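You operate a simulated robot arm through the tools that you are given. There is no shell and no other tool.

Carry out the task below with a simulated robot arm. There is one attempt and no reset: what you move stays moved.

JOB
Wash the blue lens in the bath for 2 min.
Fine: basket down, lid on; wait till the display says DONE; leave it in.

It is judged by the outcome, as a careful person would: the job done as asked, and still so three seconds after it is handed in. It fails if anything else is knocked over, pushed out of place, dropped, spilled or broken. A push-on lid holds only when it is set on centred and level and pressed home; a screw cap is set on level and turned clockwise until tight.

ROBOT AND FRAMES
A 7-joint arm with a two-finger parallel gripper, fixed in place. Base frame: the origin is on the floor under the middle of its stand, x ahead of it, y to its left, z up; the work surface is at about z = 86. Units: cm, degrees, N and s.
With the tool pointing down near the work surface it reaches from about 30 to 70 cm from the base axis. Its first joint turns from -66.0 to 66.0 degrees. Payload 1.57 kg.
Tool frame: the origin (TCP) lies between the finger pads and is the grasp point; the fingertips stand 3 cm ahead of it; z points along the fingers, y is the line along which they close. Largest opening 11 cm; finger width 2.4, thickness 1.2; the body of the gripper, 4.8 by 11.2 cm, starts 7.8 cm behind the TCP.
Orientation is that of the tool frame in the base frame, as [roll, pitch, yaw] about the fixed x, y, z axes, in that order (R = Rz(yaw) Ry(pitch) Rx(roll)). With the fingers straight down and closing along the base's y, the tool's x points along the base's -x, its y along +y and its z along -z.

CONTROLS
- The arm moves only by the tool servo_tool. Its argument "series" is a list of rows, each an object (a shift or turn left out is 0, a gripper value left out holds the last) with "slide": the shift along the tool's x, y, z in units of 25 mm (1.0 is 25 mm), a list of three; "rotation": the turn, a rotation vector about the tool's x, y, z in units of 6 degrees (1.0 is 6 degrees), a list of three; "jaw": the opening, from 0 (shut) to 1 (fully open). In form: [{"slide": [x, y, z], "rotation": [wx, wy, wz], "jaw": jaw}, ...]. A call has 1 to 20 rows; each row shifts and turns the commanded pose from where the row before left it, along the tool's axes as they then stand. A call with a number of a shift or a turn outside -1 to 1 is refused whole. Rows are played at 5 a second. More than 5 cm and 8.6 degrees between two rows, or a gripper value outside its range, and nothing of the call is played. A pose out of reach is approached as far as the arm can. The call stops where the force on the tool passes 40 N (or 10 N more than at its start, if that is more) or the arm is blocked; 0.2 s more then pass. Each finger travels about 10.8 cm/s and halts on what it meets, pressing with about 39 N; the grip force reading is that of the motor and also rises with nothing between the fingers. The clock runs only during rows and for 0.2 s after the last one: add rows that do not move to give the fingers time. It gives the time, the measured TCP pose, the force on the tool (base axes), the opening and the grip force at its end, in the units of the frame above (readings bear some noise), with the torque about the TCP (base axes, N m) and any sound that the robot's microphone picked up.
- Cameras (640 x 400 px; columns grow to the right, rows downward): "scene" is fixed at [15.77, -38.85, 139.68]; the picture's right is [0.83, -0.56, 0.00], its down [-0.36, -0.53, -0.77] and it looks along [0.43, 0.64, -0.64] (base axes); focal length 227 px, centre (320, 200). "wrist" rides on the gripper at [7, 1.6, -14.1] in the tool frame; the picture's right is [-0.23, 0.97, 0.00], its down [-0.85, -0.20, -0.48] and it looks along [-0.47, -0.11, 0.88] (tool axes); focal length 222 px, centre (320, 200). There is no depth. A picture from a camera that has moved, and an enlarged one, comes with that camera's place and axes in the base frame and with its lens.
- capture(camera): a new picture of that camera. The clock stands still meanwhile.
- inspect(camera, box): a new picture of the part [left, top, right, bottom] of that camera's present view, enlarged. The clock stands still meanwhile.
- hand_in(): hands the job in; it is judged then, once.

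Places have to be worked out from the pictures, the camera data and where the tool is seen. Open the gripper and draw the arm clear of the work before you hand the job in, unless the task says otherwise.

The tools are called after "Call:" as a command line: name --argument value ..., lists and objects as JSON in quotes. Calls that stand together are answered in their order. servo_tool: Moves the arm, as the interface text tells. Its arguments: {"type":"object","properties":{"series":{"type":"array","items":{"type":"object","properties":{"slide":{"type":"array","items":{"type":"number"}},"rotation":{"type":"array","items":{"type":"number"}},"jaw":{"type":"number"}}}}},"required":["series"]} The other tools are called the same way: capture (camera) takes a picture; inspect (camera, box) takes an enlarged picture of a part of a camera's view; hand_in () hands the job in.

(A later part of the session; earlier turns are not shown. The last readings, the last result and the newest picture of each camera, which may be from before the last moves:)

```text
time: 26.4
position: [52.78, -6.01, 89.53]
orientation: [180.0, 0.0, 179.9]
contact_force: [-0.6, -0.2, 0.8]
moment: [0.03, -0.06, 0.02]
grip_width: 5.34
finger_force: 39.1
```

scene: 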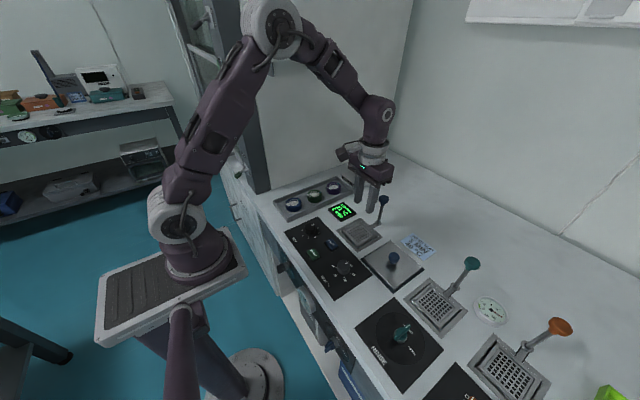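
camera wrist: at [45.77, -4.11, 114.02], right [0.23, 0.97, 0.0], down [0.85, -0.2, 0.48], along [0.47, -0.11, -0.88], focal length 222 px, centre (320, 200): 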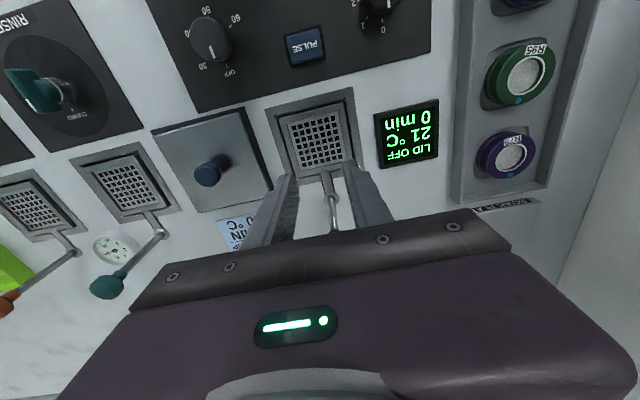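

The vertical force changed sign, which suggests light contact. One more small step should confirm it.

Call:
servo_tool --series '[{"slide": [0, 0, 0.04]}, {"slide": [0, 0, 0]}, {"slide": [0, 0, 0]}]'

Call:
inspect --camera "scene" --box '[345, 212, 385, 245]'

```text
time: 27.2
position: [52.68, -6.01, 89.48]
orientation: [-180.0, 0.1, -180.0]
contact_force: [-0.4, 0.7, -0.4]
moment: [-0.03, -0.01, -0.01]
grip_width: 5.34
finger_force: 39.2
```

```text
12.12 times, centred on (365, 228) of scene
camera zoom: at [15.77, -38.85, 139.68], right [0.83, -0.56, 0.0], down [-0.36, -0.53, -0.77], along [0.43, 0.64, -0.64], focal length 2747 px, centre (-226, -146)
```

zoom: 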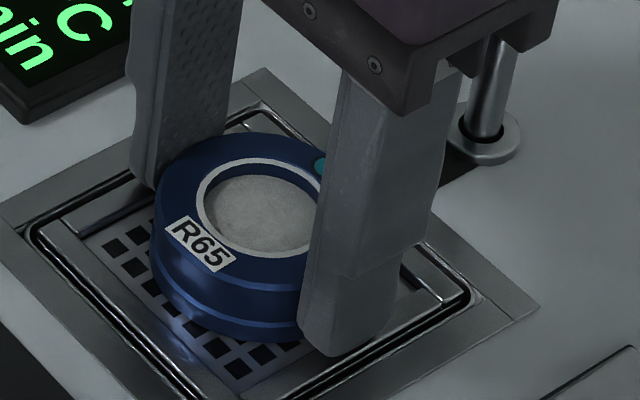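

The lens is on the grid, and the basket has started to sink under the light push: its arm now sits in the dark slot. I'll release the lens here with a modest opening and then check.

Call:
servo_tool --series '[{"slide": [0, 0, 0], "jaw": 0.52}, {"slide": [0, 0, 0], "jaw": 0.6}, {"slide": [0, 0, 0], "jaw": 0.6}]'

Call:
inspect --camera "scene" --box '[335, 190, 395, 250]'

Call:
inspect --camera "wrist" --box '[220, 70, 420, 220]'

```text
time: 28.0
position: [52.57, -6.11, 89.42]
orientation: [-180.0, 0.1, 180.0]
contact_force: [-0.4, 0.3, -0.5]
moment: [-0.02, 0.0, -0.01]
grip_width: 6.62
finger_force: 0.1
```

```text
6.67 times, centred on (365, 220) of scene
camera zoom: at [15.77, -38.85, 139.68], right [0.83, -0.56, 0.0], down [-0.36, -0.53, -0.77], along [0.43, 0.64, -0.64], focal length 1511 px, centre (20, 67)
```

zoom: 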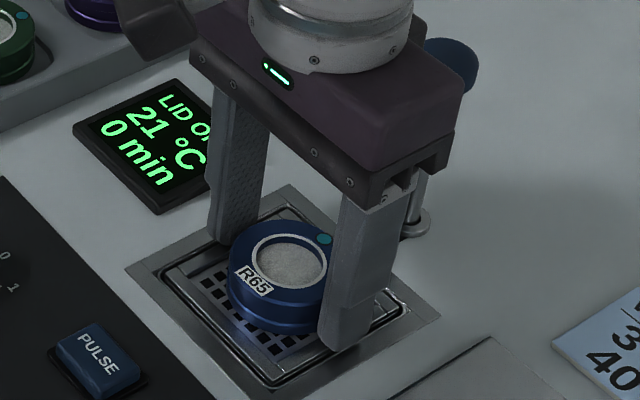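

```text
2.67 times, centred on (320, 145) of wrist
camera zoom: at [45.74, -4.34, 103.51], right [0.23, 0.97, 0.0], down [0.85, -0.2, 0.48], along [0.47, -0.11, -0.88], focal length 592 px, centre (320, 347)
```

zoom: 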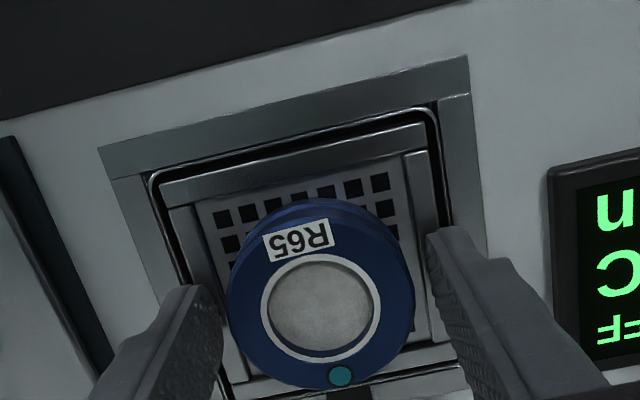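

The lens is released. I'll rise straight up 10 cm and look at the lens in the basket.

Call:
servo_tool --series '[{"slide": [0, 0, -0.2]}, {"slide": [0, 0, -0.6]}, {"slide": [0, 0, -0.9]}, {"slide": [0, 0, -0.9]}, {"slide": [0, 0, -0.9]}, {"slide": [0, 0, -0.8]}, {"slide": [0, 0, 0]}]'

Call:
inspect --camera "scene" --box '[335, 190, 395, 250]'

Call:
inspect --camera "scene" --box '[342, 215, 382, 248]'

Call:
inspect --camera "wrist" --box '[240, 70, 400, 190]'

```text
time: 29.6
position: [52.81, -6.02, 100.02]
orientation: [179.9, 0.0, 179.8]
contact_force: [-0.4, -0.3, 0.0]
moment: [-0.01, -0.04, -0.07]
grip_width: 6.6
finger_force: 0.1
```

```text
6.67 times, centred on (365, 220) of scene
camera zoom: at [15.77, -38.85, 139.68], right [0.83, -0.56, 0.0], down [-0.36, -0.53, -0.77], along [0.43, 0.64, -0.64], focal length 1511 px, centre (20, 67)
```

zoom: 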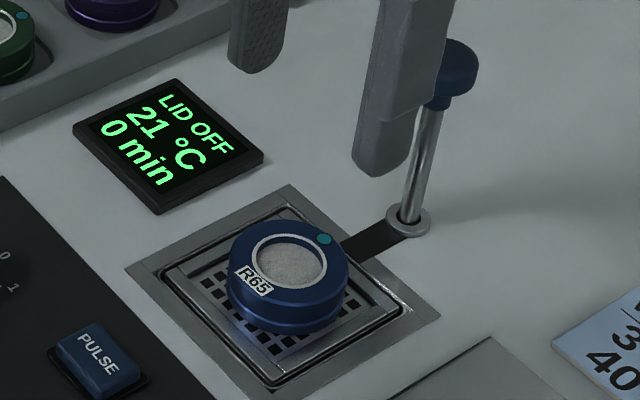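

```text
12.12 times, centred on (362, 232) of scene
camera zoom: at [15.77, -38.85, 139.68], right [0.83, -0.56, 0.0], down [-0.36, -0.53, -0.77], along [0.43, 0.64, -0.64], focal length 2747 px, centre (-189, -182)
```

zoom: 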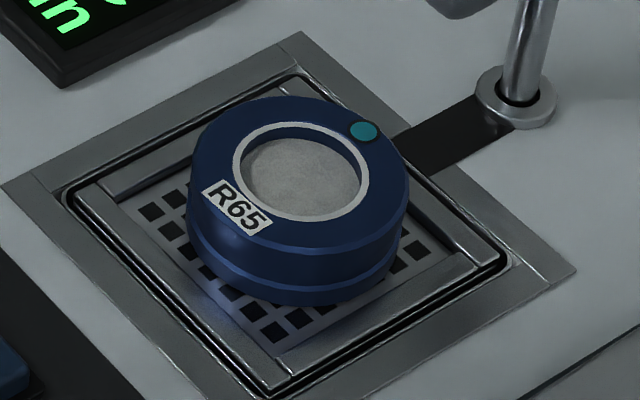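

```text
3.33 times, centred on (320, 130) of wrist
camera zoom: at [45.85, -4.28, 114.21], right [0.23, 0.97, 0.0], down [0.85, -0.2, 0.48], along [0.47, -0.11, -0.88], focal length 740 px, centre (320, 433)
```

zoom: 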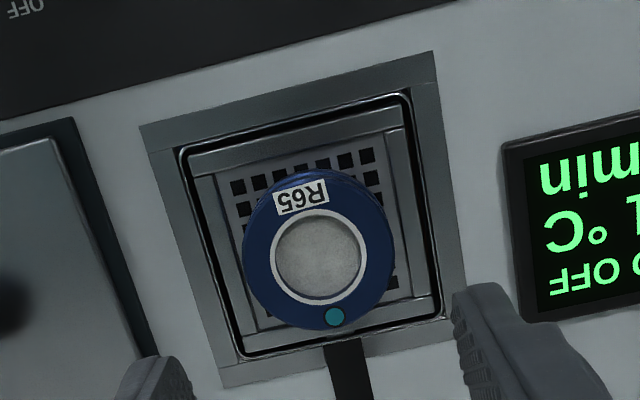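

The lens sits flat on the grid inside the rails, at about (52.8, -6.0). Next I'll raise, close the fingers and position above the basket's post knob (~(60.9, -6.2), top ~97) to push the basket down.

Call:
servo_tool --series '[{"slide": [0, 0, -0.8], "jaw": 0.3}, {"slide": [0, 0, -0.8], "jaw": 0.0}, {"slide": [-0.6, 0, -0.2], "jaw": 0.0}, {"slide": [-0.8, 0, 0], "jaw": 0.0}, {"slide": [-0.8, 0, 0], "jaw": 0.0}, {"slide": [-0.8, 0, 0], "jaw": 0.0}, {"slide": [-0.2, 0, 0], "jaw": 0.0}, {"slide": [0, 0, 0], "jaw": 0.0}, {"slide": [0, 0, 0], "jaw": 0.0}]'

Call:
inspect --camera "scene" --box '[335, 150, 435, 250]'

Call:
capture --camera "wrist"

```text
time: 31.6
position: [60.69, -6.17, 104.3]
orientation: [180.0, 0.0, 180.0]
contact_force: [0.0, -0.1, 0.5]
moment: [0.0, 0.01, -0.01]
grip_width: 0.0
finger_force: 21.6
```

```text
4.00 times, centred on (385, 200) of scene
camera zoom: at [15.77, -38.85, 139.68], right [0.83, -0.56, 0.0], down [-0.36, -0.53, -0.77], along [0.43, 0.64, -0.64], focal length 906 px, centre (60, 200)
```

zoom: 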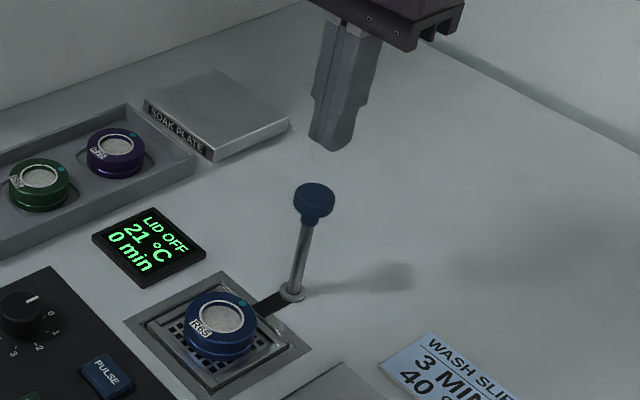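

```text
taken
camera wrist: at [53.74, -4.51, 118.54], right [0.23, 0.97, 0.0], down [0.86, -0.2, 0.48], along [0.47, -0.11, -0.88], focal length 222 px, centre (320, 200)
```

wrist: 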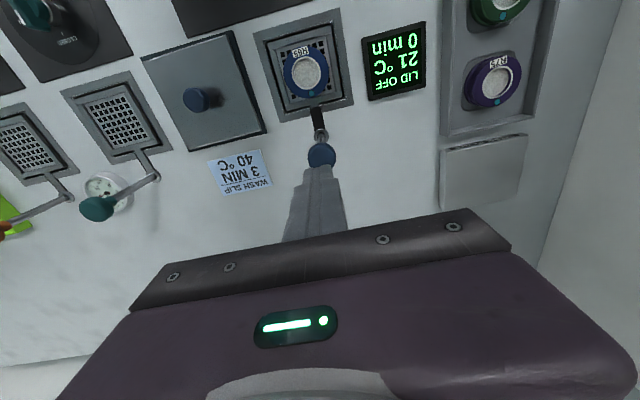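

The wrist view shows the knob just in front of the fingertips. I'll zoom in to refine its position.

Call:
inspect --camera "wrist" --box '[260, 90, 380, 240]'

Call:
inspect --camera "scene" --box '[380, 180, 420, 230]'

```text
2.67 times, centred on (320, 165) of wrist
camera zoom: at [53.74, -4.51, 118.54], right [0.23, 0.97, 0.0], down [0.86, -0.2, 0.48], along [0.47, -0.11, -0.88], focal length 592 px, centre (320, 293)
```

zoom: 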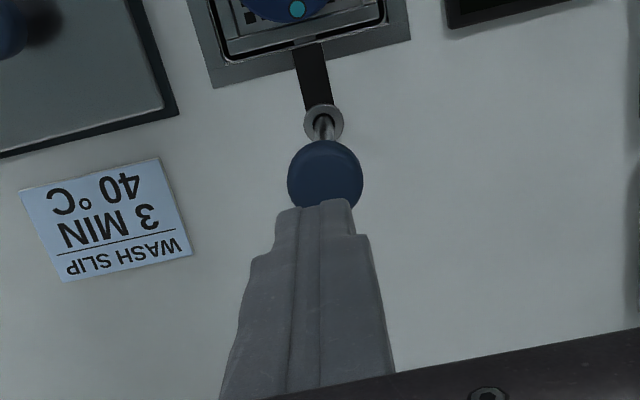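

```text
8.00 times, centred on (400, 205) of scene
camera zoom: at [15.77, -38.85, 139.68], right [0.83, -0.56, 0.0], down [-0.36, -0.53, -0.77], along [0.43, 0.64, -0.64], focal length 1813 px, centre (-320, 160)
```

zoom: 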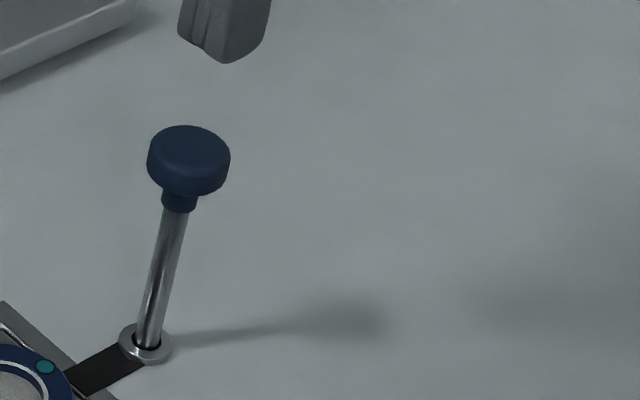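

The knob top is at about (60.8, -6.0, 96.7). I'll shift slightly, lower to it and start pushing slowly while watching the force.

Call:
servo_tool --series '[{"slide": [-0.04, 0.06, 0.4], "jaw": 0.0}, {"slide": [0, 0, 0.7]}, {"slide": [0, 0, 0.5]}, {"slide": [0, 0, 0.15]}, {"slide": [0, 0, 0.15]}, {"slide": [0, 0, 0.15]}, {"slide": [0, 0, 0.15]}, {"slide": [0, 0, 0.15]}, {"slide": [0, 0, 0.15]}, {"slide": [0, 0, 0]}]'

Call:
inspect --camera "scene" --box '[335, 170, 415, 250]'

```text
time: 33.8
position: [60.83, -5.95, 98.3]
orientation: [180.0, 0.0, 179.9]
contact_force: [-0.3, -0.4, -0.1]
moment: [0.0, -0.03, 0.0]
grip_width: 0.0
finger_force: 21.1
```

```text
5.00 times, centred on (375, 210) of scene
camera zoom: at [15.77, -38.85, 139.68], right [0.83, -0.56, 0.0], down [-0.36, -0.53, -0.77], along [0.43, 0.64, -0.64], focal length 1133 px, centre (45, 150)
```

zoom: 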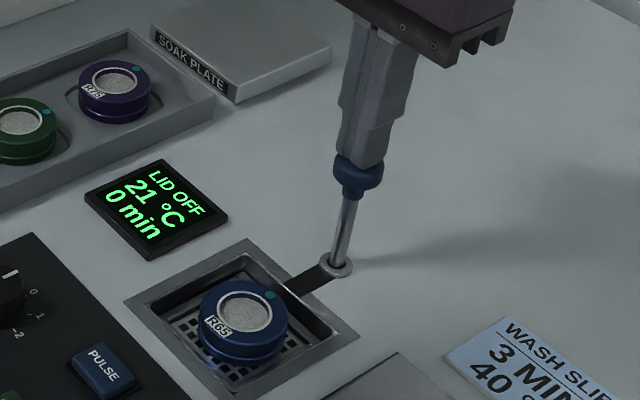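

The basket is sinking smoothly with almost no force, and the lens is riding level. I'll keep pushing.

Call:
servo_tool --series '[{"slide": [0, 0, 0.15], "jaw": 0.0}, {"slide": [0, 0, 0.15]}, {"slide": [0, 0, 0.15]}, {"slide": [0, 0, 0.15]}, {"slide": [0, 0, 0.15]}, {"slide": [0, 0, 0.15]}, {"slide": [0, 0, 0.15]}, {"slide": [0, 0, 0.15]}, {"slide": [0, 0, 0]}]'

Call:
inspect --camera "scene" --box '[335, 170, 415, 250]'

```text
time: 35.8
position: [60.68, -6.07, 95.27]
orientation: [180.0, 0.0, 179.9]
contact_force: [0.0, -0.6, 0.6]
moment: [0.02, 0.0, 0.01]
grip_width: 0.03
finger_force: 21.3
```

```text
5.00 times, centred on (375, 210) of scene
camera zoom: at [15.77, -38.85, 139.68], right [0.83, -0.56, 0.0], down [-0.36, -0.53, -0.77], along [0.43, 0.64, -0.64], focal length 1133 px, centre (45, 150)
```

zoom: 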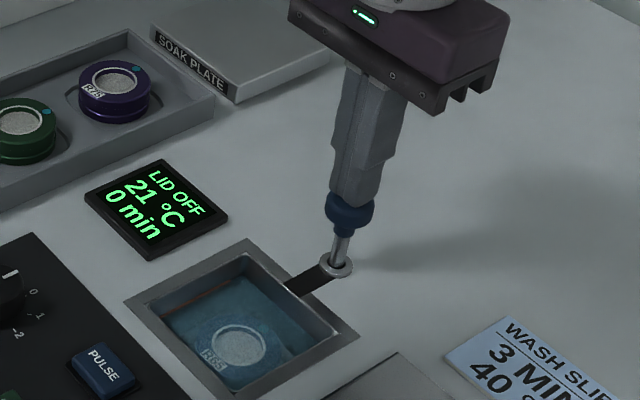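

The lens is now under the liquid, and about 2.5 cm of post is left above the collar. I'll continue until it reaches its stop.

Call:
servo_tool --series '[{"slide": [0, 0, 0.12], "jaw": 0.0}, {"slide": [0, 0, 0.12]}, {"slide": [0, 0, 0.12]}, {"slide": [0, 0, 0.12]}, {"slide": [0, 0, 0.12]}, {"slide": [0, 0, 0.12]}, {"slide": [0, 0, 0]}]'

Call:
inspect --camera "scene" --box '[335, 170, 415, 250]'

```text
time: 37.2
position: [60.7, -5.9, 94.02]
orientation: [-179.8, 0.1, 179.9]
contact_force: [-7.1, 1.4, 11.4]
moment: [0.1, 0.32, 0.02]
grip_width: 0.0
finger_force: 21.2
stopped in row 6: the force on the tool passed its limit at 48 N (the readings are from after the stop); the commanded pose is now the measured one
```

```text
5.00 times, centred on (375, 210) of scene
camera zoom: at [15.73, -38.84, 139.69], right [0.83, -0.56, 0.0], down [-0.36, -0.53, -0.77], along [0.43, 0.64, -0.64], focal length 1133 px, centre (45, 150)
```

zoom: 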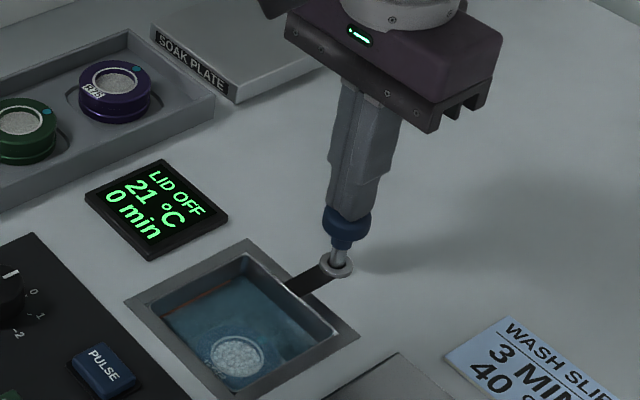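

The basket hit its bottom stop (48 N peak) after about 5.7 cm of travel. I'll rise off the knob and see whether it stays down.

Call:
servo_tool --series '[{"slide": [0, 0, -0.2], "jaw": 0.0}, {"slide": [0, 0, -0.4]}, {"slide": [0, 0, -0.8]}, {"slide": [0, 0, -0.8]}, {"slide": [0, 0, -0.8]}, {"slide": [0, 0, -0.8]}, {"slide": [0, 0, 0]}, {"slide": [0, 0, 0]}]'

Call:
inspect --camera "scene" --box '[335, 170, 415, 250]'

Call:
inspect --camera "wrist" --box '[120, 0, 440, 200]'

```text
time: 39.0
position: [61.02, -5.93, 103.3]
orientation: [-179.8, 0.1, 179.9]
contact_force: [0.4, -0.1, 0.0]
moment: [0.01, 0.0, 0.04]
grip_width: 0.0
finger_force: 21.5
```

```text
5.00 times, centred on (375, 210) of scene
camera zoom: at [15.77, -38.85, 139.68], right [0.83, -0.56, 0.0], down [-0.36, -0.53, -0.77], along [0.43, 0.64, -0.64], focal length 1133 px, centre (45, 150)
```

zoom: 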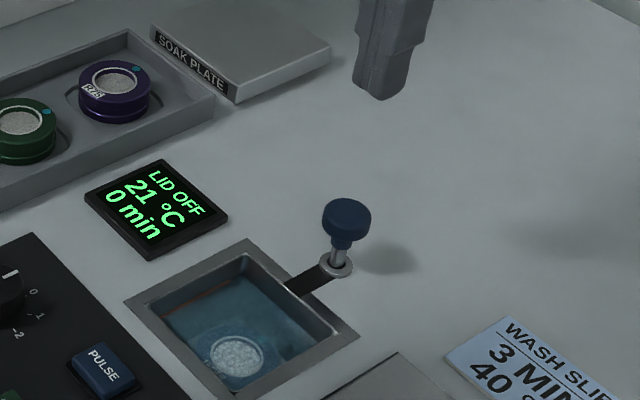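

```text
2.00 times, centred on (280, 100) of wrist
camera zoom: at [53.96, -4.19, 117.47], right [0.23, 0.97, 0.0], down [0.85, -0.2, 0.48], along [0.47, -0.11, -0.88], focal length 444 px, centre (400, 400)
```

zoom: 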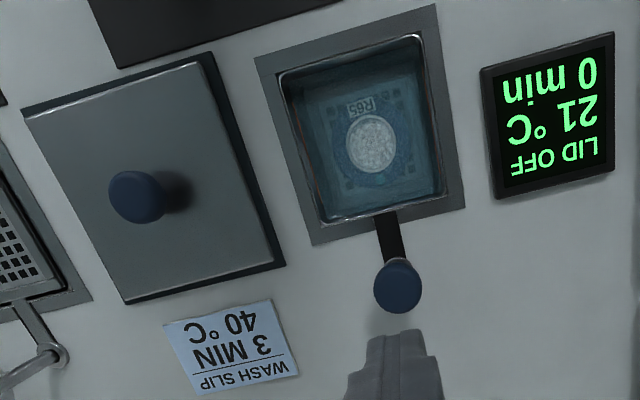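

The basket stays down with the lens fully submerged and level. In this view the bath frame centre is (52.6, -5.93). The lid is at about (52.5, -19.1), and its knob is 3 cm across with its top near z = 90. I'll move above the lid with jaws at 5.5 cm, trimming out the slight tilt on the way.

Call:
servo_tool --series '[{"slide": [0.3, -0.5, 0], "rotation": [-0.03, 0.015, 0], "jaw": 0.3}, {"slide": [0.52, -0.8, 0], "jaw": 0.5}, {"slide": [0.52, -0.8, 0], "jaw": 0.5}, {"slide": [0.52, -0.8, 0], "jaw": 0.5}, {"slide": [0.52, -0.8, 0], "jaw": 0.5}, {"slide": [0.52, -0.8, 0], "jaw": 0.5}, {"slide": [0.4, -0.65, 0], "jaw": 0.5}, {"slide": [0.1, -0.12, 0], "jaw": 0.5}, {"slide": [0, 0, 0], "jaw": 0.5}, {"slide": [0, 0, 0], "jaw": 0.5}]'

Call:
capture --camera "wrist"

Call:
inspect --camera "wrist" --box '[220, 60, 420, 220]'

Call:
inspect --camera "scene" --box '[350, 200, 450, 300]'

```text
time: 41.2
position: [52.35, -19.02, 103.46]
orientation: [179.9, 0.0, 179.9]
contact_force: [-0.4, -0.4, -0.5]
moment: [0.01, 0.01, -0.02]
grip_width: 5.49
finger_force: 0.0
```

```text
taken
camera wrist: at [45.52, -17.41, 117.61], right [0.23, 0.97, 0.0], down [0.85, -0.2, 0.48], along [0.47, -0.11, -0.88], focal length 222 px, centre (320, 200)
```

wrist: 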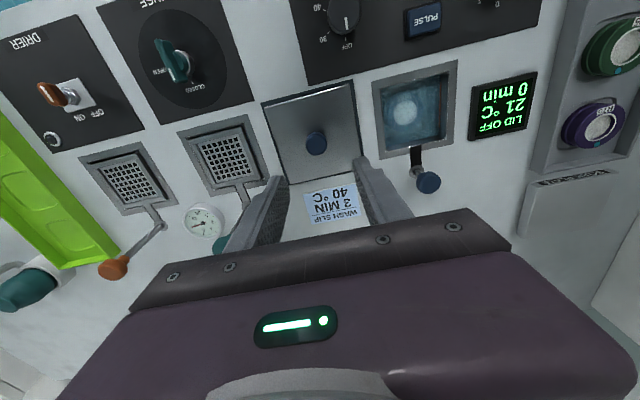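

```text
2.50 times, centred on (320, 140) of wrist
camera zoom: at [45.52, -17.41, 117.61], right [0.23, 0.97, 0.0], down [0.85, -0.2, 0.48], along [0.47, -0.11, -0.88], focal length 555 px, centre (320, 350)
```

zoom: 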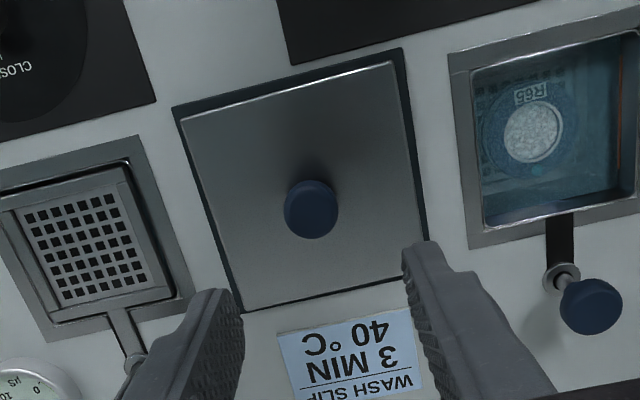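

```text
4.00 times, centred on (400, 250) of scene
camera zoom: at [15.77, -38.85, 139.68], right [0.83, -0.56, 0.0], down [-0.36, -0.53, -0.77], along [0.43, 0.64, -0.64], focal length 906 px, centre (0, 0)
```

zoom: 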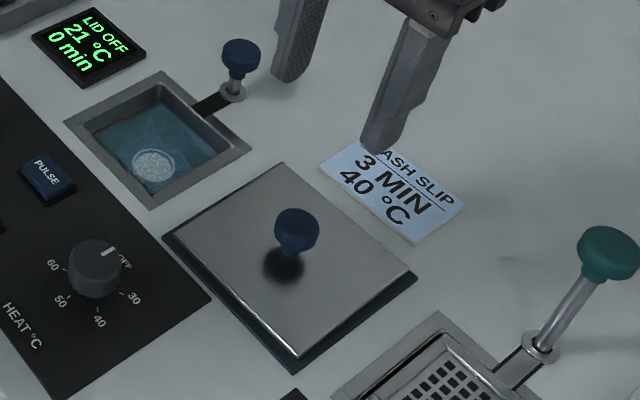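

The lid knob is about 0.4 cm toward -y of the tool axis, so I'll shift by that. I'll zoom in on the knob profile to choose the grip height.

Call:
inspect --camera "scene" --box '[375, 240, 415, 275]'

Call:
inspect --camera "scene" --box '[360, 250, 430, 300]'

```text
11.43 times, centred on (395, 258) of scene
camera zoom: at [15.77, -38.85, 139.68], right [0.83, -0.56, 0.0], down [-0.36, -0.53, -0.77], along [0.43, 0.64, -0.64], focal length 2590 px, centre (-537, -457)
```

zoom: 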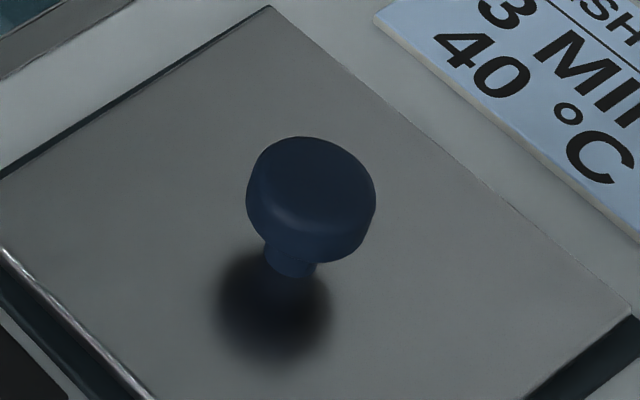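

```text
8.00 times, centred on (395, 275) of scene
camera zoom: at [15.77, -38.85, 139.68], right [0.83, -0.56, 0.0], down [-0.36, -0.53, -0.77], along [0.43, 0.64, -0.64], focal length 1813 px, centre (-280, -400)
```

zoom: 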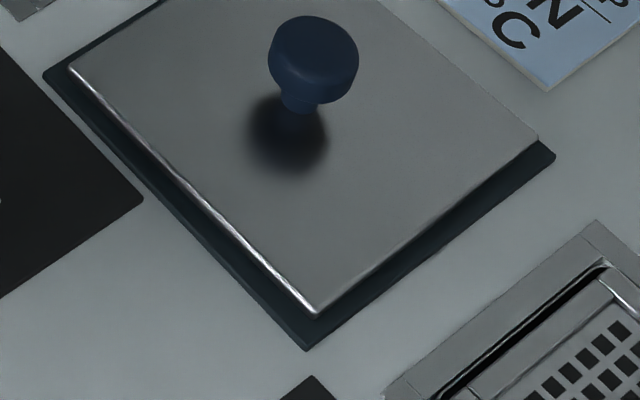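

The knob cap spans about z = 89 to 90 and the lid plate top is near 87.3. I'll shift -0.4 cm in y and lower so the fingertips reach about z = 87.9 around the cap.

Call:
servo_tool --series '[{"slide": [0, -0.16, 0.6], "jaw": 0.5}, {"slide": [0, 0, 0.8]}, {"slide": [0, 0, 0.8]}, {"slide": [0, 0, 0.8]}, {"slide": [0, 0, 0.8]}, {"slide": [0, 0, 0.4]}, {"slide": [0, 0, 0.3]}, {"slide": [0, 0, 0.2]}, {"slide": [0, 0, 0]}]'

Call:
inspect --camera "wrist" --box '[220, 60, 420, 220]'

Call:
inspect --camera "scene" --box '[360, 220, 440, 290]'

```text
time: 43.2
position: [52.39, -19.59, 91.77]
orientation: [179.9, 0.0, 179.9]
contact_force: [-0.4, -0.3, 0.6]
moment: [-0.01, -0.01, 0.0]
grip_width: 5.49
finger_force: 0.1
```

```text
2.50 times, centred on (320, 140) of wrist
camera zoom: at [45.4, -17.94, 105.8], right [0.23, 0.97, 0.0], down [0.85, -0.2, 0.48], along [0.47, -0.11, -0.88], focal length 555 px, centre (320, 350)
```

zoom: 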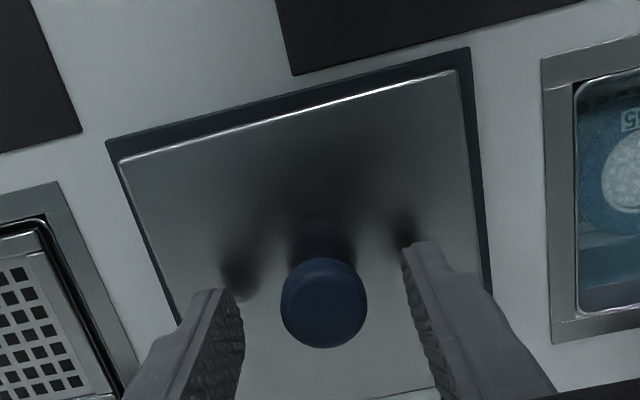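

```text
5.71 times, centred on (400, 255) of scene
camera zoom: at [15.77, -38.85, 139.68], right [0.83, -0.56, 0.0], down [-0.36, -0.53, -0.77], along [0.43, 0.64, -0.64], focal length 1295 px, centre (-137, -114)
```

zoom: 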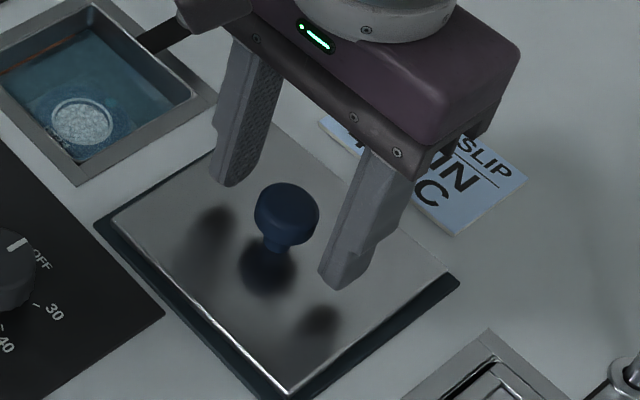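

The knob is centred between the fingers. I'll lower another 1 cm and close on it.

Call:
servo_tool --series '[{"slide": [0, 0, 0.2], "jaw": 0.5}, {"slide": [0, 0, 0.2]}, {"slide": [0, 0, 0]}, {"slide": [0, 0, 0], "jaw": 0.35}, {"slide": [0, 0, 0], "jaw": 0.2}, {"slide": [0, 0, 0], "jaw": 0.1}, {"slide": [0, 0, 0], "jaw": 0.1}]'

Call:
inspect --camera "wrist" --box '[220, 60, 420, 220]'

Call:
inspect --camera "scene" --box '[360, 220, 440, 290]'

```text
time: 44.8
position: [52.24, -19.64, 90.62]
orientation: [179.9, 0.1, 179.9]
contact_force: [0.2, 0.5, -0.4]
moment: [0.0, 0.0, 0.04]
grip_width: 2.7
finger_force: 37.6
```

```text
2.50 times, centred on (320, 140) of wrist
camera zoom: at [45.32, -17.94, 104.78], right [0.23, 0.97, 0.0], down [0.85, -0.2, 0.48], along [0.47, -0.11, -0.88], focal length 555 px, centre (320, 350)
```

zoom: 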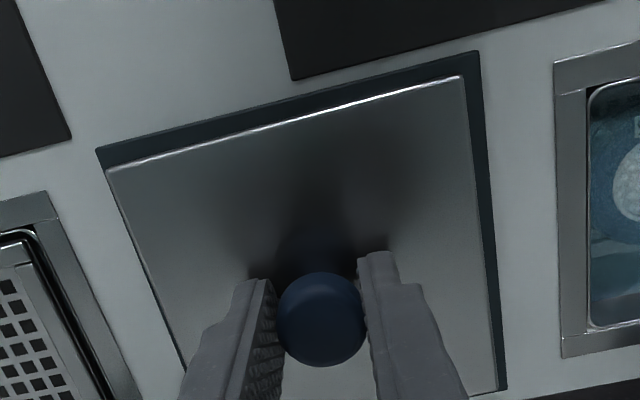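

```text
5.71 times, centred on (400, 255) of scene
camera zoom: at [15.77, -38.85, 139.68], right [0.83, -0.56, 0.0], down [-0.36, -0.53, -0.77], along [0.43, 0.64, -0.64], focal length 1295 px, centre (-137, -114)
```

zoom: 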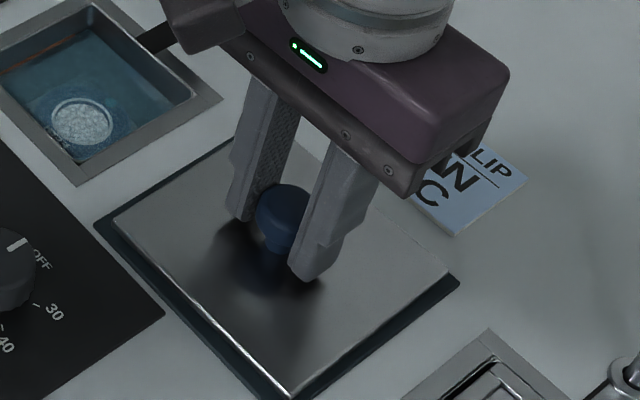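

The knob is held at 2.7 cm with 38 N. I'll test-lift the lid 1.5 cm and check that it stays level.

Call:
servo_tool --series '[{"slide": [0, 0, -0.1], "jaw": 0.1}, {"slide": [0, 0, -0.2]}, {"slide": [0, 0, -0.3]}, {"slide": [0, 0, 0]}]'

Call:
inspect --camera "scene" --box '[350, 210, 450, 300]'

Call:
inspect --camera "wrist" --box '[200, 40, 440, 220]'

```text
time: 45.8
position: [52.2, -19.4, 92.04]
orientation: [179.8, -0.1, 179.9]
contact_force: [0.3, 0.2, -1.6]
moment: [0.01, 0.01, 0.01]
grip_width: 2.71
finger_force: 36.9
```

```text
4.44 times, centred on (400, 255) of scene
camera zoom: at [15.77, -38.85, 139.68], right [0.83, -0.56, 0.0], down [-0.36, -0.53, -0.77], along [0.43, 0.64, -0.64], focal length 1007 px, centre (-36, -44)
```

zoom: 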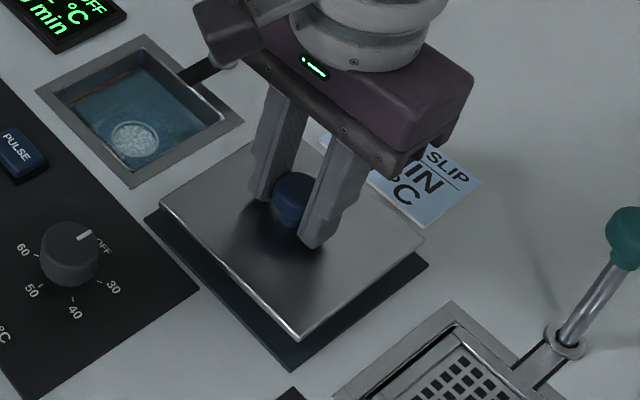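

```text
2.22 times, centred on (320, 130) of wrist
camera zoom: at [45.29, -17.81, 106.16], right [0.23, 0.97, 0.0], down [0.85, -0.2, 0.48], along [0.47, -0.11, -0.88], focal length 494 px, centre (320, 356)
```

zoom: 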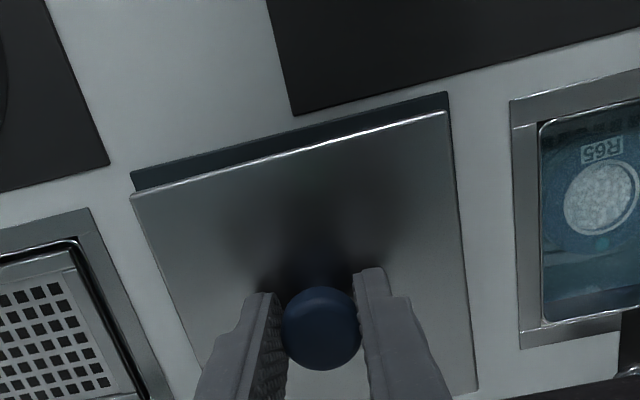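

The dark base is just a mat; the lid is the steel plate, about 10.8 cm square, and it's coming up level. I'll raise to about z = 98 and carry it toward the bath at y ≈ -6.0, x ≈ 52.5.

Call:
servo_tool --series '[{"slide": [0, 0, -0.4]}, {"slide": [0, 0, -0.7]}, {"slide": [0, 0, -0.7]}, {"slide": [0, 0, -0.5]}, {"slide": [0, 0, -0.1]}, {"slide": [0, 0.3, 0]}, {"slide": [-0.05, 0.6, 0]}, {"slide": [-0.05, 0.7, 0]}, {"slide": [0, 0.7, 0]}, {"slide": [0, 0.7, 0]}, {"slide": [0, 0.7, 0]}, {"slide": [0, 0.7, 0]}, {"slide": [0, 0.6, 0]}, {"slide": [0, 0.4, 0]}, {"slide": [0, 0, 0]}, {"slide": [0, 0, 0]}]'

Call:
inspect --camera "scene" --box '[320, 180, 420, 260]'

Call:
inspect --camera "wrist" --box '[200, 40, 440, 220]'

```text
time: 49.2
position: [52.5, -5.79, 98.2]
orientation: [179.9, 0.0, 179.9]
contact_force: [0.4, -0.7, -2.2]
moment: [-0.01, -0.01, -0.01]
grip_width: 2.71
finger_force: 37.0
```

```text
5.00 times, centred on (370, 220) of scene
camera zoom: at [15.78, -38.85, 139.68], right [0.83, -0.56, 0.0], down [-0.36, -0.53, -0.77], along [0.43, 0.64, -0.64], focal length 1133 px, centre (70, 100)
```

zoom: 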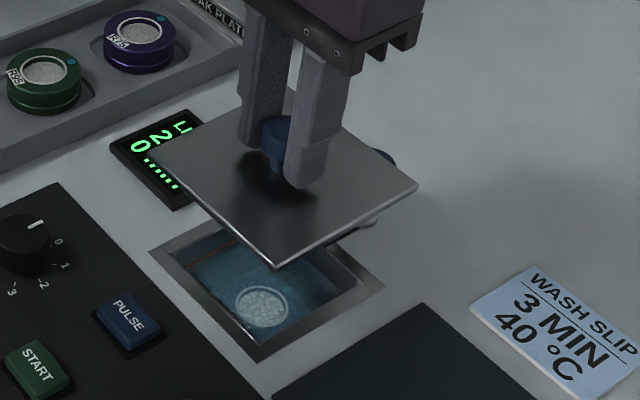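

```text
2.22 times, centred on (320, 130) of wrist
camera zoom: at [45.46, -4.17, 112.3], right [0.23, 0.97, 0.0], down [0.85, -0.2, 0.48], along [0.47, -0.11, -0.88], focal length 494 px, centre (320, 356)
```

zoom: 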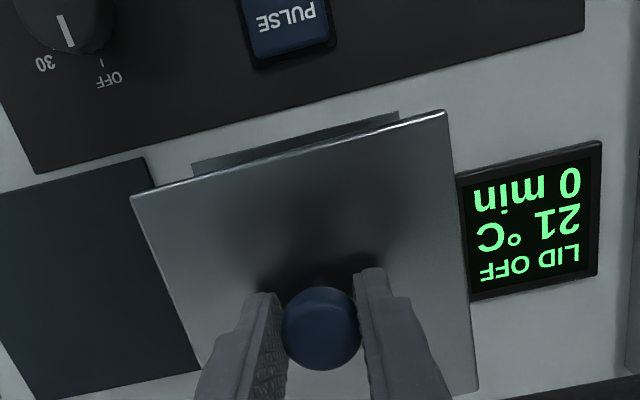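

The lid is over the bath and nearly aligned. I'll zoom in on its edges against the bath frame to correct the remaining offset and any yaw.

Call:
inspect --camera "wrist" --box '[225, 80, 305, 130]'

Call:
inspect --camera "wrist" --box '[310, 70, 390, 120]'

Call:
inspect --camera "scene" --box '[335, 200, 400, 255]'

```text
8.00 times, centred on (265, 105) of wrist
camera zoom: at [45.46, -4.17, 112.3], right [0.23, 0.97, 0.0], down [0.85, -0.2, 0.48], along [0.47, -0.11, -0.88], focal length 1777 px, centre (760, 960)
```

zoom: 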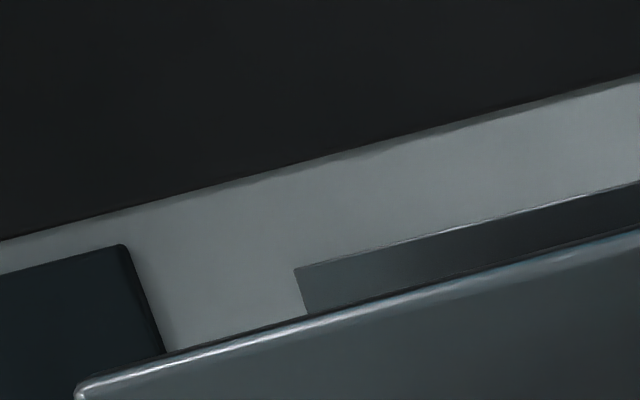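

```text
8.00 times, centred on (350, 95) of wrist
camera zoom: at [45.46, -4.17, 112.3], right [0.23, 0.97, 0.0], down [0.85, -0.2, 0.48], along [0.47, -0.11, -0.88], focal length 1777 px, centre (80, 1040)
```

zoom: 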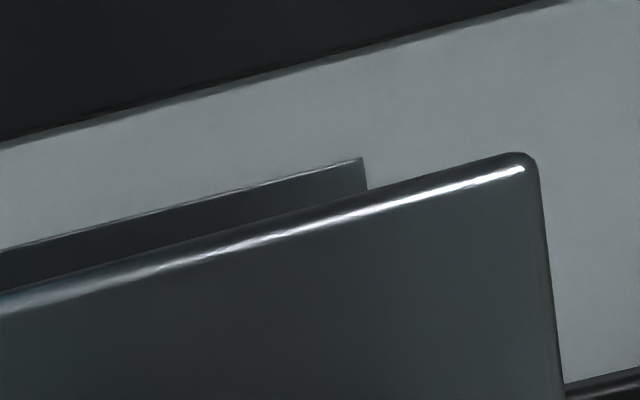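

```text
7.27 times, centred on (368, 228) of scene
camera zoom: at [15.78, -38.85, 139.68], right [0.83, -0.56, 0.0], down [-0.36, -0.53, -0.77], along [0.43, 0.64, -0.64], focal length 1648 px, centre (-26, 0)
```

zoom: 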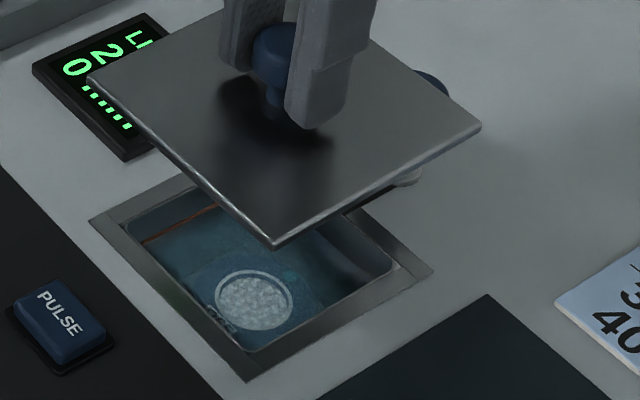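

The lid is off by under about 0.2 cm, and its yaw differs from the frame by roughly 0.8°. I'll correct both, lower partway and re-measure.

Call:
servo_tool --series '[{"slide": [0, -0.04, 0], "rotation": [0, 0, 0.12]}, {"slide": [0, 0, 0.4]}, {"slide": [0, 0, 0.6]}, {"slide": [0, 0, 0.6]}, {"slide": [0, 0, 0.3]}, {"slide": [0, 0, 0]}, {"slide": [0, 0, 0]}]'

Call:
inspect --camera "wrist" --box '[200, 60, 440, 210]'

Call:
inspect --camera "scene" --box '[335, 200, 400, 255]'

```text
time: 50.8
position: [52.49, -6.32, 93.41]
orientation: [179.9, 0.0, 179.2]
contact_force: [-0.2, -0.3, -2.1]
moment: [-0.03, 0.0, 0.01]
grip_width: 2.69
finger_force: 37.8
```

```text
2.67 times, centred on (320, 135) of wrist
camera zoom: at [45.56, -4.53, 107.51], right [0.24, 0.97, 0.0], down [0.85, -0.21, 0.48], along [0.46, -0.11, -0.88], focal length 592 px, centre (320, 373)
```

zoom: 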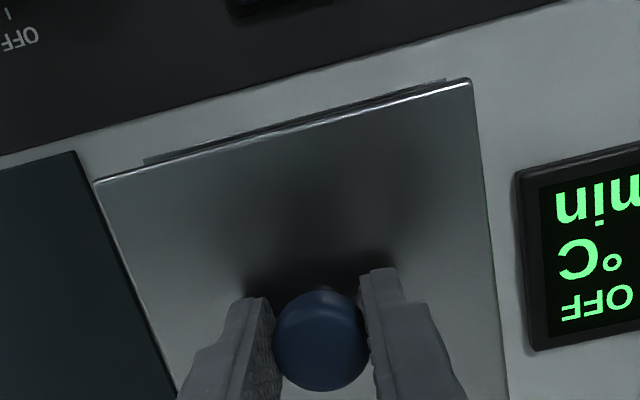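

```text
7.27 times, centred on (368, 228) of scene
camera zoom: at [15.78, -38.85, 139.68], right [0.83, -0.56, 0.0], down [-0.36, -0.53, -0.77], along [0.43, 0.64, -0.64], focal length 1648 px, centre (-26, 0)
```

zoom: 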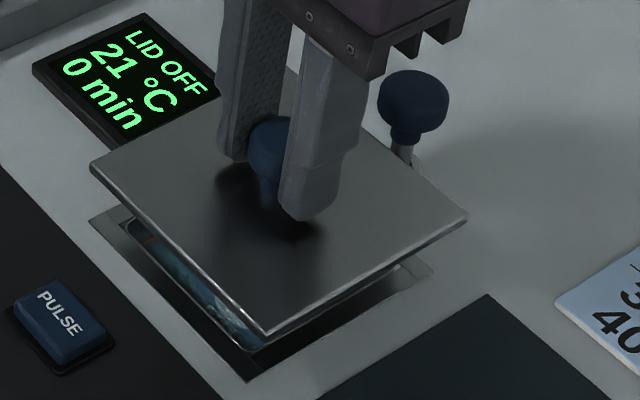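

Both views now put the lid about 0.2 to 0.5 cm too far toward -y, and x is good. I'll shift +0.3 cm in y, lower 1 cm and re-check.

Call:
servo_tool --series '[{"slide": [0, 0.12, 0.2]}, {"slide": [0, 0, 0.2]}, {"slide": [0, 0, 0]}, {"slide": [0, 0, 0]}]'

Call:
inspect --camera "wrist" --box '[200, 60, 440, 210]'

Call:
inspect --camera "scene" --box '[335, 200, 400, 255]'

```text
time: 51.8
position: [52.49, -5.84, 92.43]
orientation: [179.9, 0.0, 179.3]
contact_force: [0.9, 0.4, -0.3]
moment: [0.0, -0.02, -0.03]
grip_width: 2.71
finger_force: 37.6
```

```text
2.67 times, centred on (320, 135) of wrist
camera zoom: at [45.66, -4.15, 106.57], right [0.24, 0.97, 0.0], down [0.85, -0.21, 0.48], along [0.47, -0.11, -0.88], focal length 592 px, centre (320, 373)
```

zoom: 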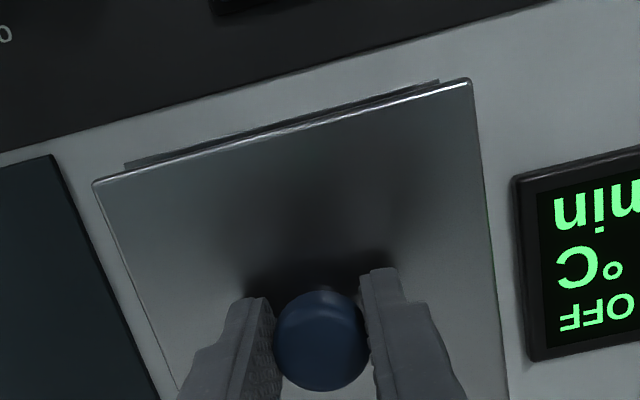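

```text
7.27 times, centred on (368, 228) of scene
camera zoom: at [15.78, -38.85, 139.68], right [0.83, -0.56, 0.0], down [-0.36, -0.53, -0.77], along [0.43, 0.64, -0.64], focal length 1648 px, centre (-26, 0)
```

zoom: 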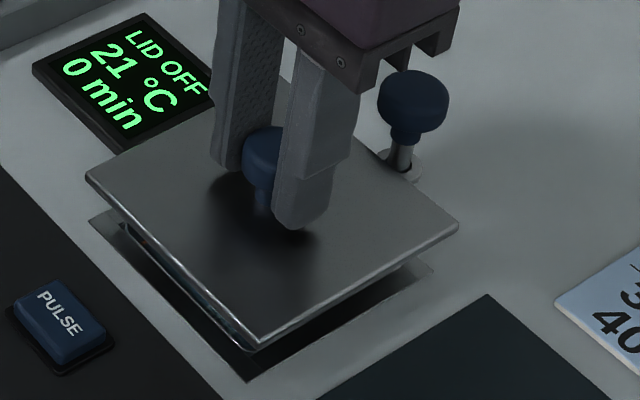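

The two cameras now bracket the lid's centre within about ±0.15 cm. I'll nudge x by -0.1 cm, lower close to the frame and look once more before touchdown.

Call:
servo_tool --series '[{"slide": [0.04, -0.02, 0.2]}, {"slide": [0, 0, 0.2]}, {"slide": [0, 0, 0]}, {"slide": [0, 0, 0]}]'

Call:
inspect --camera "wrist" --box '[200, 60, 440, 210]'

Call:
inspect --camera "scene" --box '[335, 200, 400, 255]'

```text
time: 52.8
position: [52.34, -5.84, 91.41]
orientation: [179.9, 0.0, 179.2]
contact_force: [-0.1, 0.1, -2.3]
moment: [0.02, -0.01, 0.02]
grip_width: 2.69
finger_force: 37.6
```

```text
2.67 times, centred on (320, 135) of wrist
camera zoom: at [45.51, -4.1, 105.54], right [0.24, 0.97, 0.0], down [0.85, -0.21, 0.48], along [0.47, -0.11, -0.88], focal length 592 px, centre (320, 373)
```

zoom: 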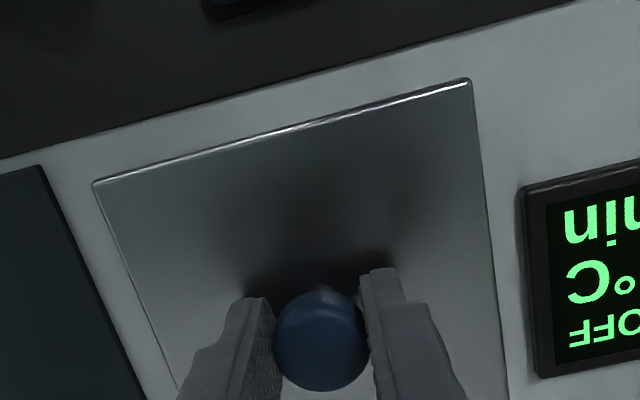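

```text
7.27 times, centred on (368, 228) of scene
camera zoom: at [15.78, -38.85, 139.68], right [0.83, -0.56, 0.0], down [-0.36, -0.53, -0.77], along [0.43, 0.64, -0.64], focal length 1648 px, centre (-26, 0)
```

zoom: 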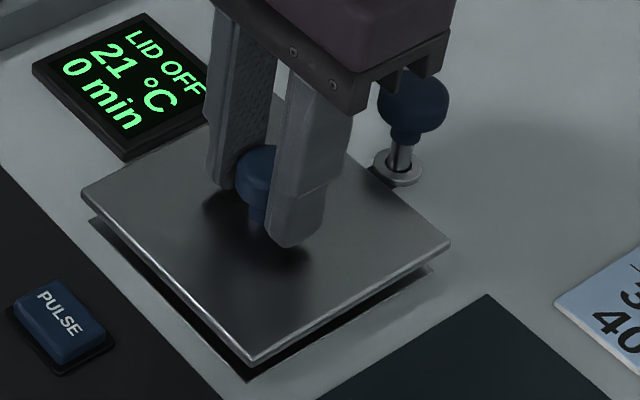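

The lid is now centred over the frame within about 0.1 cm, with even overhang at all visible corners. I'll lower gently to touchdown.

Call:
servo_tool --series '[{"slide": [0, 0, 0.15]}, {"slide": [0, 0, 0.1]}, {"slide": [0, 0, 0.04]}, {"slide": [0, 0, 0.04]}, {"slide": [0, 0, 0.04]}, {"slide": [0, 0, 0]}]'

Call:
inspect --camera "scene" --box '[335, 200, 400, 255]'

```text
time: 54.2
position: [52.44, -5.85, 90.47]
orientation: [180.0, -0.1, 179.2]
contact_force: [0.3, -0.4, -0.7]
moment: [0.02, 0.0, 0.01]
grip_width: 2.7
finger_force: 37.6
```

```text
7.27 times, centred on (368, 228) of scene
camera zoom: at [15.78, -38.85, 139.68], right [0.83, -0.56, 0.0], down [-0.36, -0.53, -0.77], along [0.43, 0.64, -0.64], focal length 1648 px, centre (-26, 0)
```

zoom: 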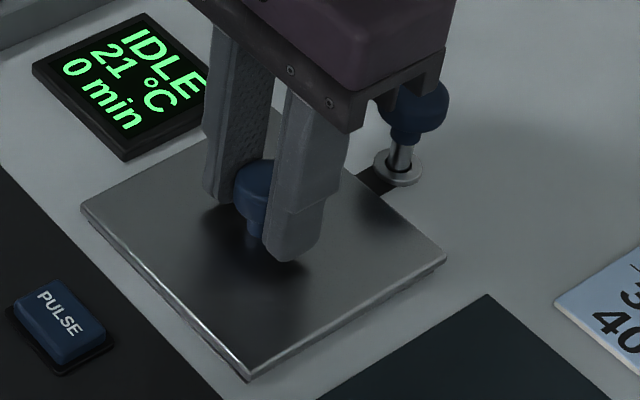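

The display now reads IDLE, so the lid is sensed. I'll lower the last bit until there's contact force, to seat it before releasing.

Call:
servo_tool --series '[{"slide": [0, 0, 0.04]}, {"slide": [0, 0, 0.04]}, {"slide": [0, 0, 0.04]}, {"slide": [0, 0, 0]}]'

Call:
inspect --camera "scene" --box '[335, 200, 400, 255]'

```text
time: 55.2
position: [52.56, -5.74, 90.32]
orientation: [-180.0, 0.2, 179.2]
contact_force: [-0.3, -5.4, 24.5]
moment: [-0.1, 0.01, -0.02]
grip_width: 2.7
finger_force: 38.2
```

```text
7.27 times, centred on (368, 228) of scene
camera zoom: at [15.73, -38.86, 139.69], right [0.83, -0.56, 0.0], down [-0.36, -0.53, -0.77], along [0.43, 0.64, -0.64], focal length 1648 px, centre (-26, 0)
```

zoom: 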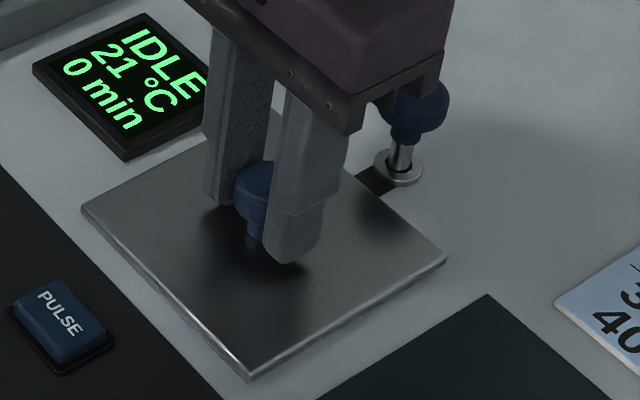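

The lid is seated with 24 N of downward reaction. I'll relieve the load, open the jaws and lift clear.

Call:
servo_tool --series '[{"slide": [0, 0, -0.05]}, {"slide": [0, 0, 0], "jaw": 0.35}, {"slide": [0, 0, 0], "jaw": 0.45}, {"slide": [0, 0, 0], "jaw": 0.45}, {"slide": [0, 0, -0.3]}, {"slide": [0, 0, -0.7]}, {"slide": [0, 0, -0.8]}, {"slide": [0, 0, -0.6]}, {"slide": [0, 0, 0]}]'

Call:
inspect --camera "scene" --box '[335, 195, 400, 255]'

Call:
inspect --camera "wrist" --box '[200, 60, 440, 210]'

```text
time: 57.2
position: [52.37, -5.68, 96.22]
orientation: [179.9, 0.0, 179.2]
contact_force: [0.8, 0.1, 0.9]
moment: [0.01, -0.01, 0.03]
grip_width: 4.93
finger_force: 0.0
```

```text
6.67 times, centred on (368, 225) of scene
camera zoom: at [15.77, -38.85, 139.68], right [0.83, -0.56, 0.0], down [-0.36, -0.53, -0.77], along [0.43, 0.64, -0.64], focal length 1511 px, centre (3, 33)
```

zoom: 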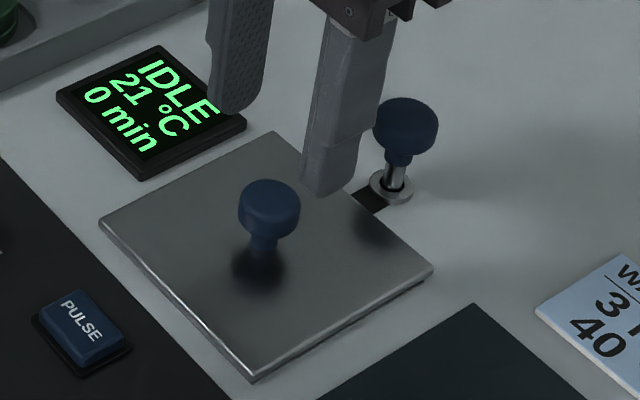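

```text
2.67 times, centred on (320, 135) of wrist
camera zoom: at [45.62, -3.94, 110.32], right [0.24, 0.97, 0.0], down [0.85, -0.21, 0.48], along [0.46, -0.11, -0.88], focal length 592 px, centre (320, 373)
```

zoom: 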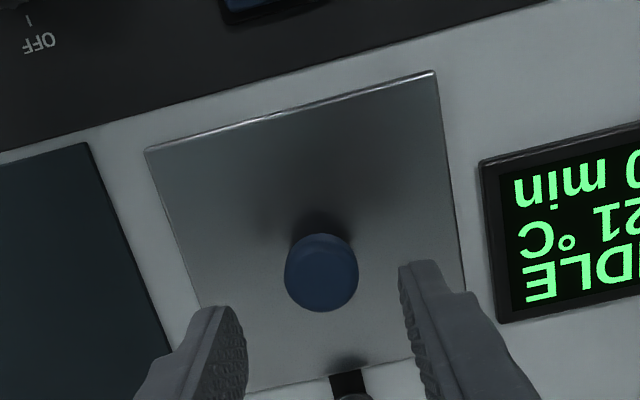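

The lid sits level and centred with IDLE showing. I'll close the fingers and press on top of the knob to push it home.

Call:
servo_tool --series '[{"slide": [0, 0, 0], "jaw": 0.2}, {"slide": [0, 0, 0], "jaw": 0.0}, {"slide": [0, 0, 0.5], "jaw": 0.0}, {"slide": [0, 0, 0.5], "jaw": 0.0}, {"slide": [0, 0, 0.2], "jaw": 0.0}, {"slide": [0, 0, 0.08], "jaw": 0.0}, {"slide": [0, 0, 0.08], "jaw": 0.0}, {"slide": [0, 0, 0.06], "jaw": 0.0}, {"slide": [0, 0, 0.06], "jaw": 0.0}, {"slide": [0, 0, 0.06], "jaw": 0.0}, {"slide": [0, 0, 0.06], "jaw": 0.0}, {"slide": [0, 0, 0], "jaw": 0.0}]'

Call:
inspect --camera "scene" --box '[335, 195, 400, 255]'

```text
time: 59.4
position: [52.59, -5.83, 92.69]
orientation: [179.8, 0.2, 179.2]
contact_force: [-3.9, 0.8, 13.0]
moment: [0.02, 0.31, 0.0]
grip_width: 0.0
finger_force: 21.4
stopped in row 11: the force on the tool passed its limit at 47 N (the readings are from after the stop); the commanded pose is now the measured one
```

```text
6.67 times, centred on (368, 225) of scene
camera zoom: at [15.74, -38.85, 139.69], right [0.83, -0.56, 0.0], down [-0.36, -0.53, -0.77], along [0.43, 0.64, -0.64], focal length 1511 px, centre (3, 33)
```

zoom: 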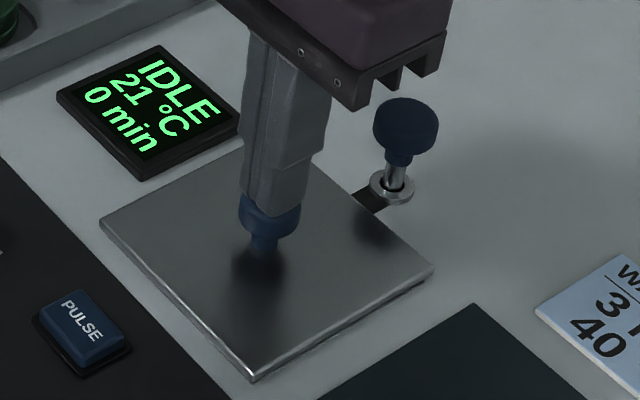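

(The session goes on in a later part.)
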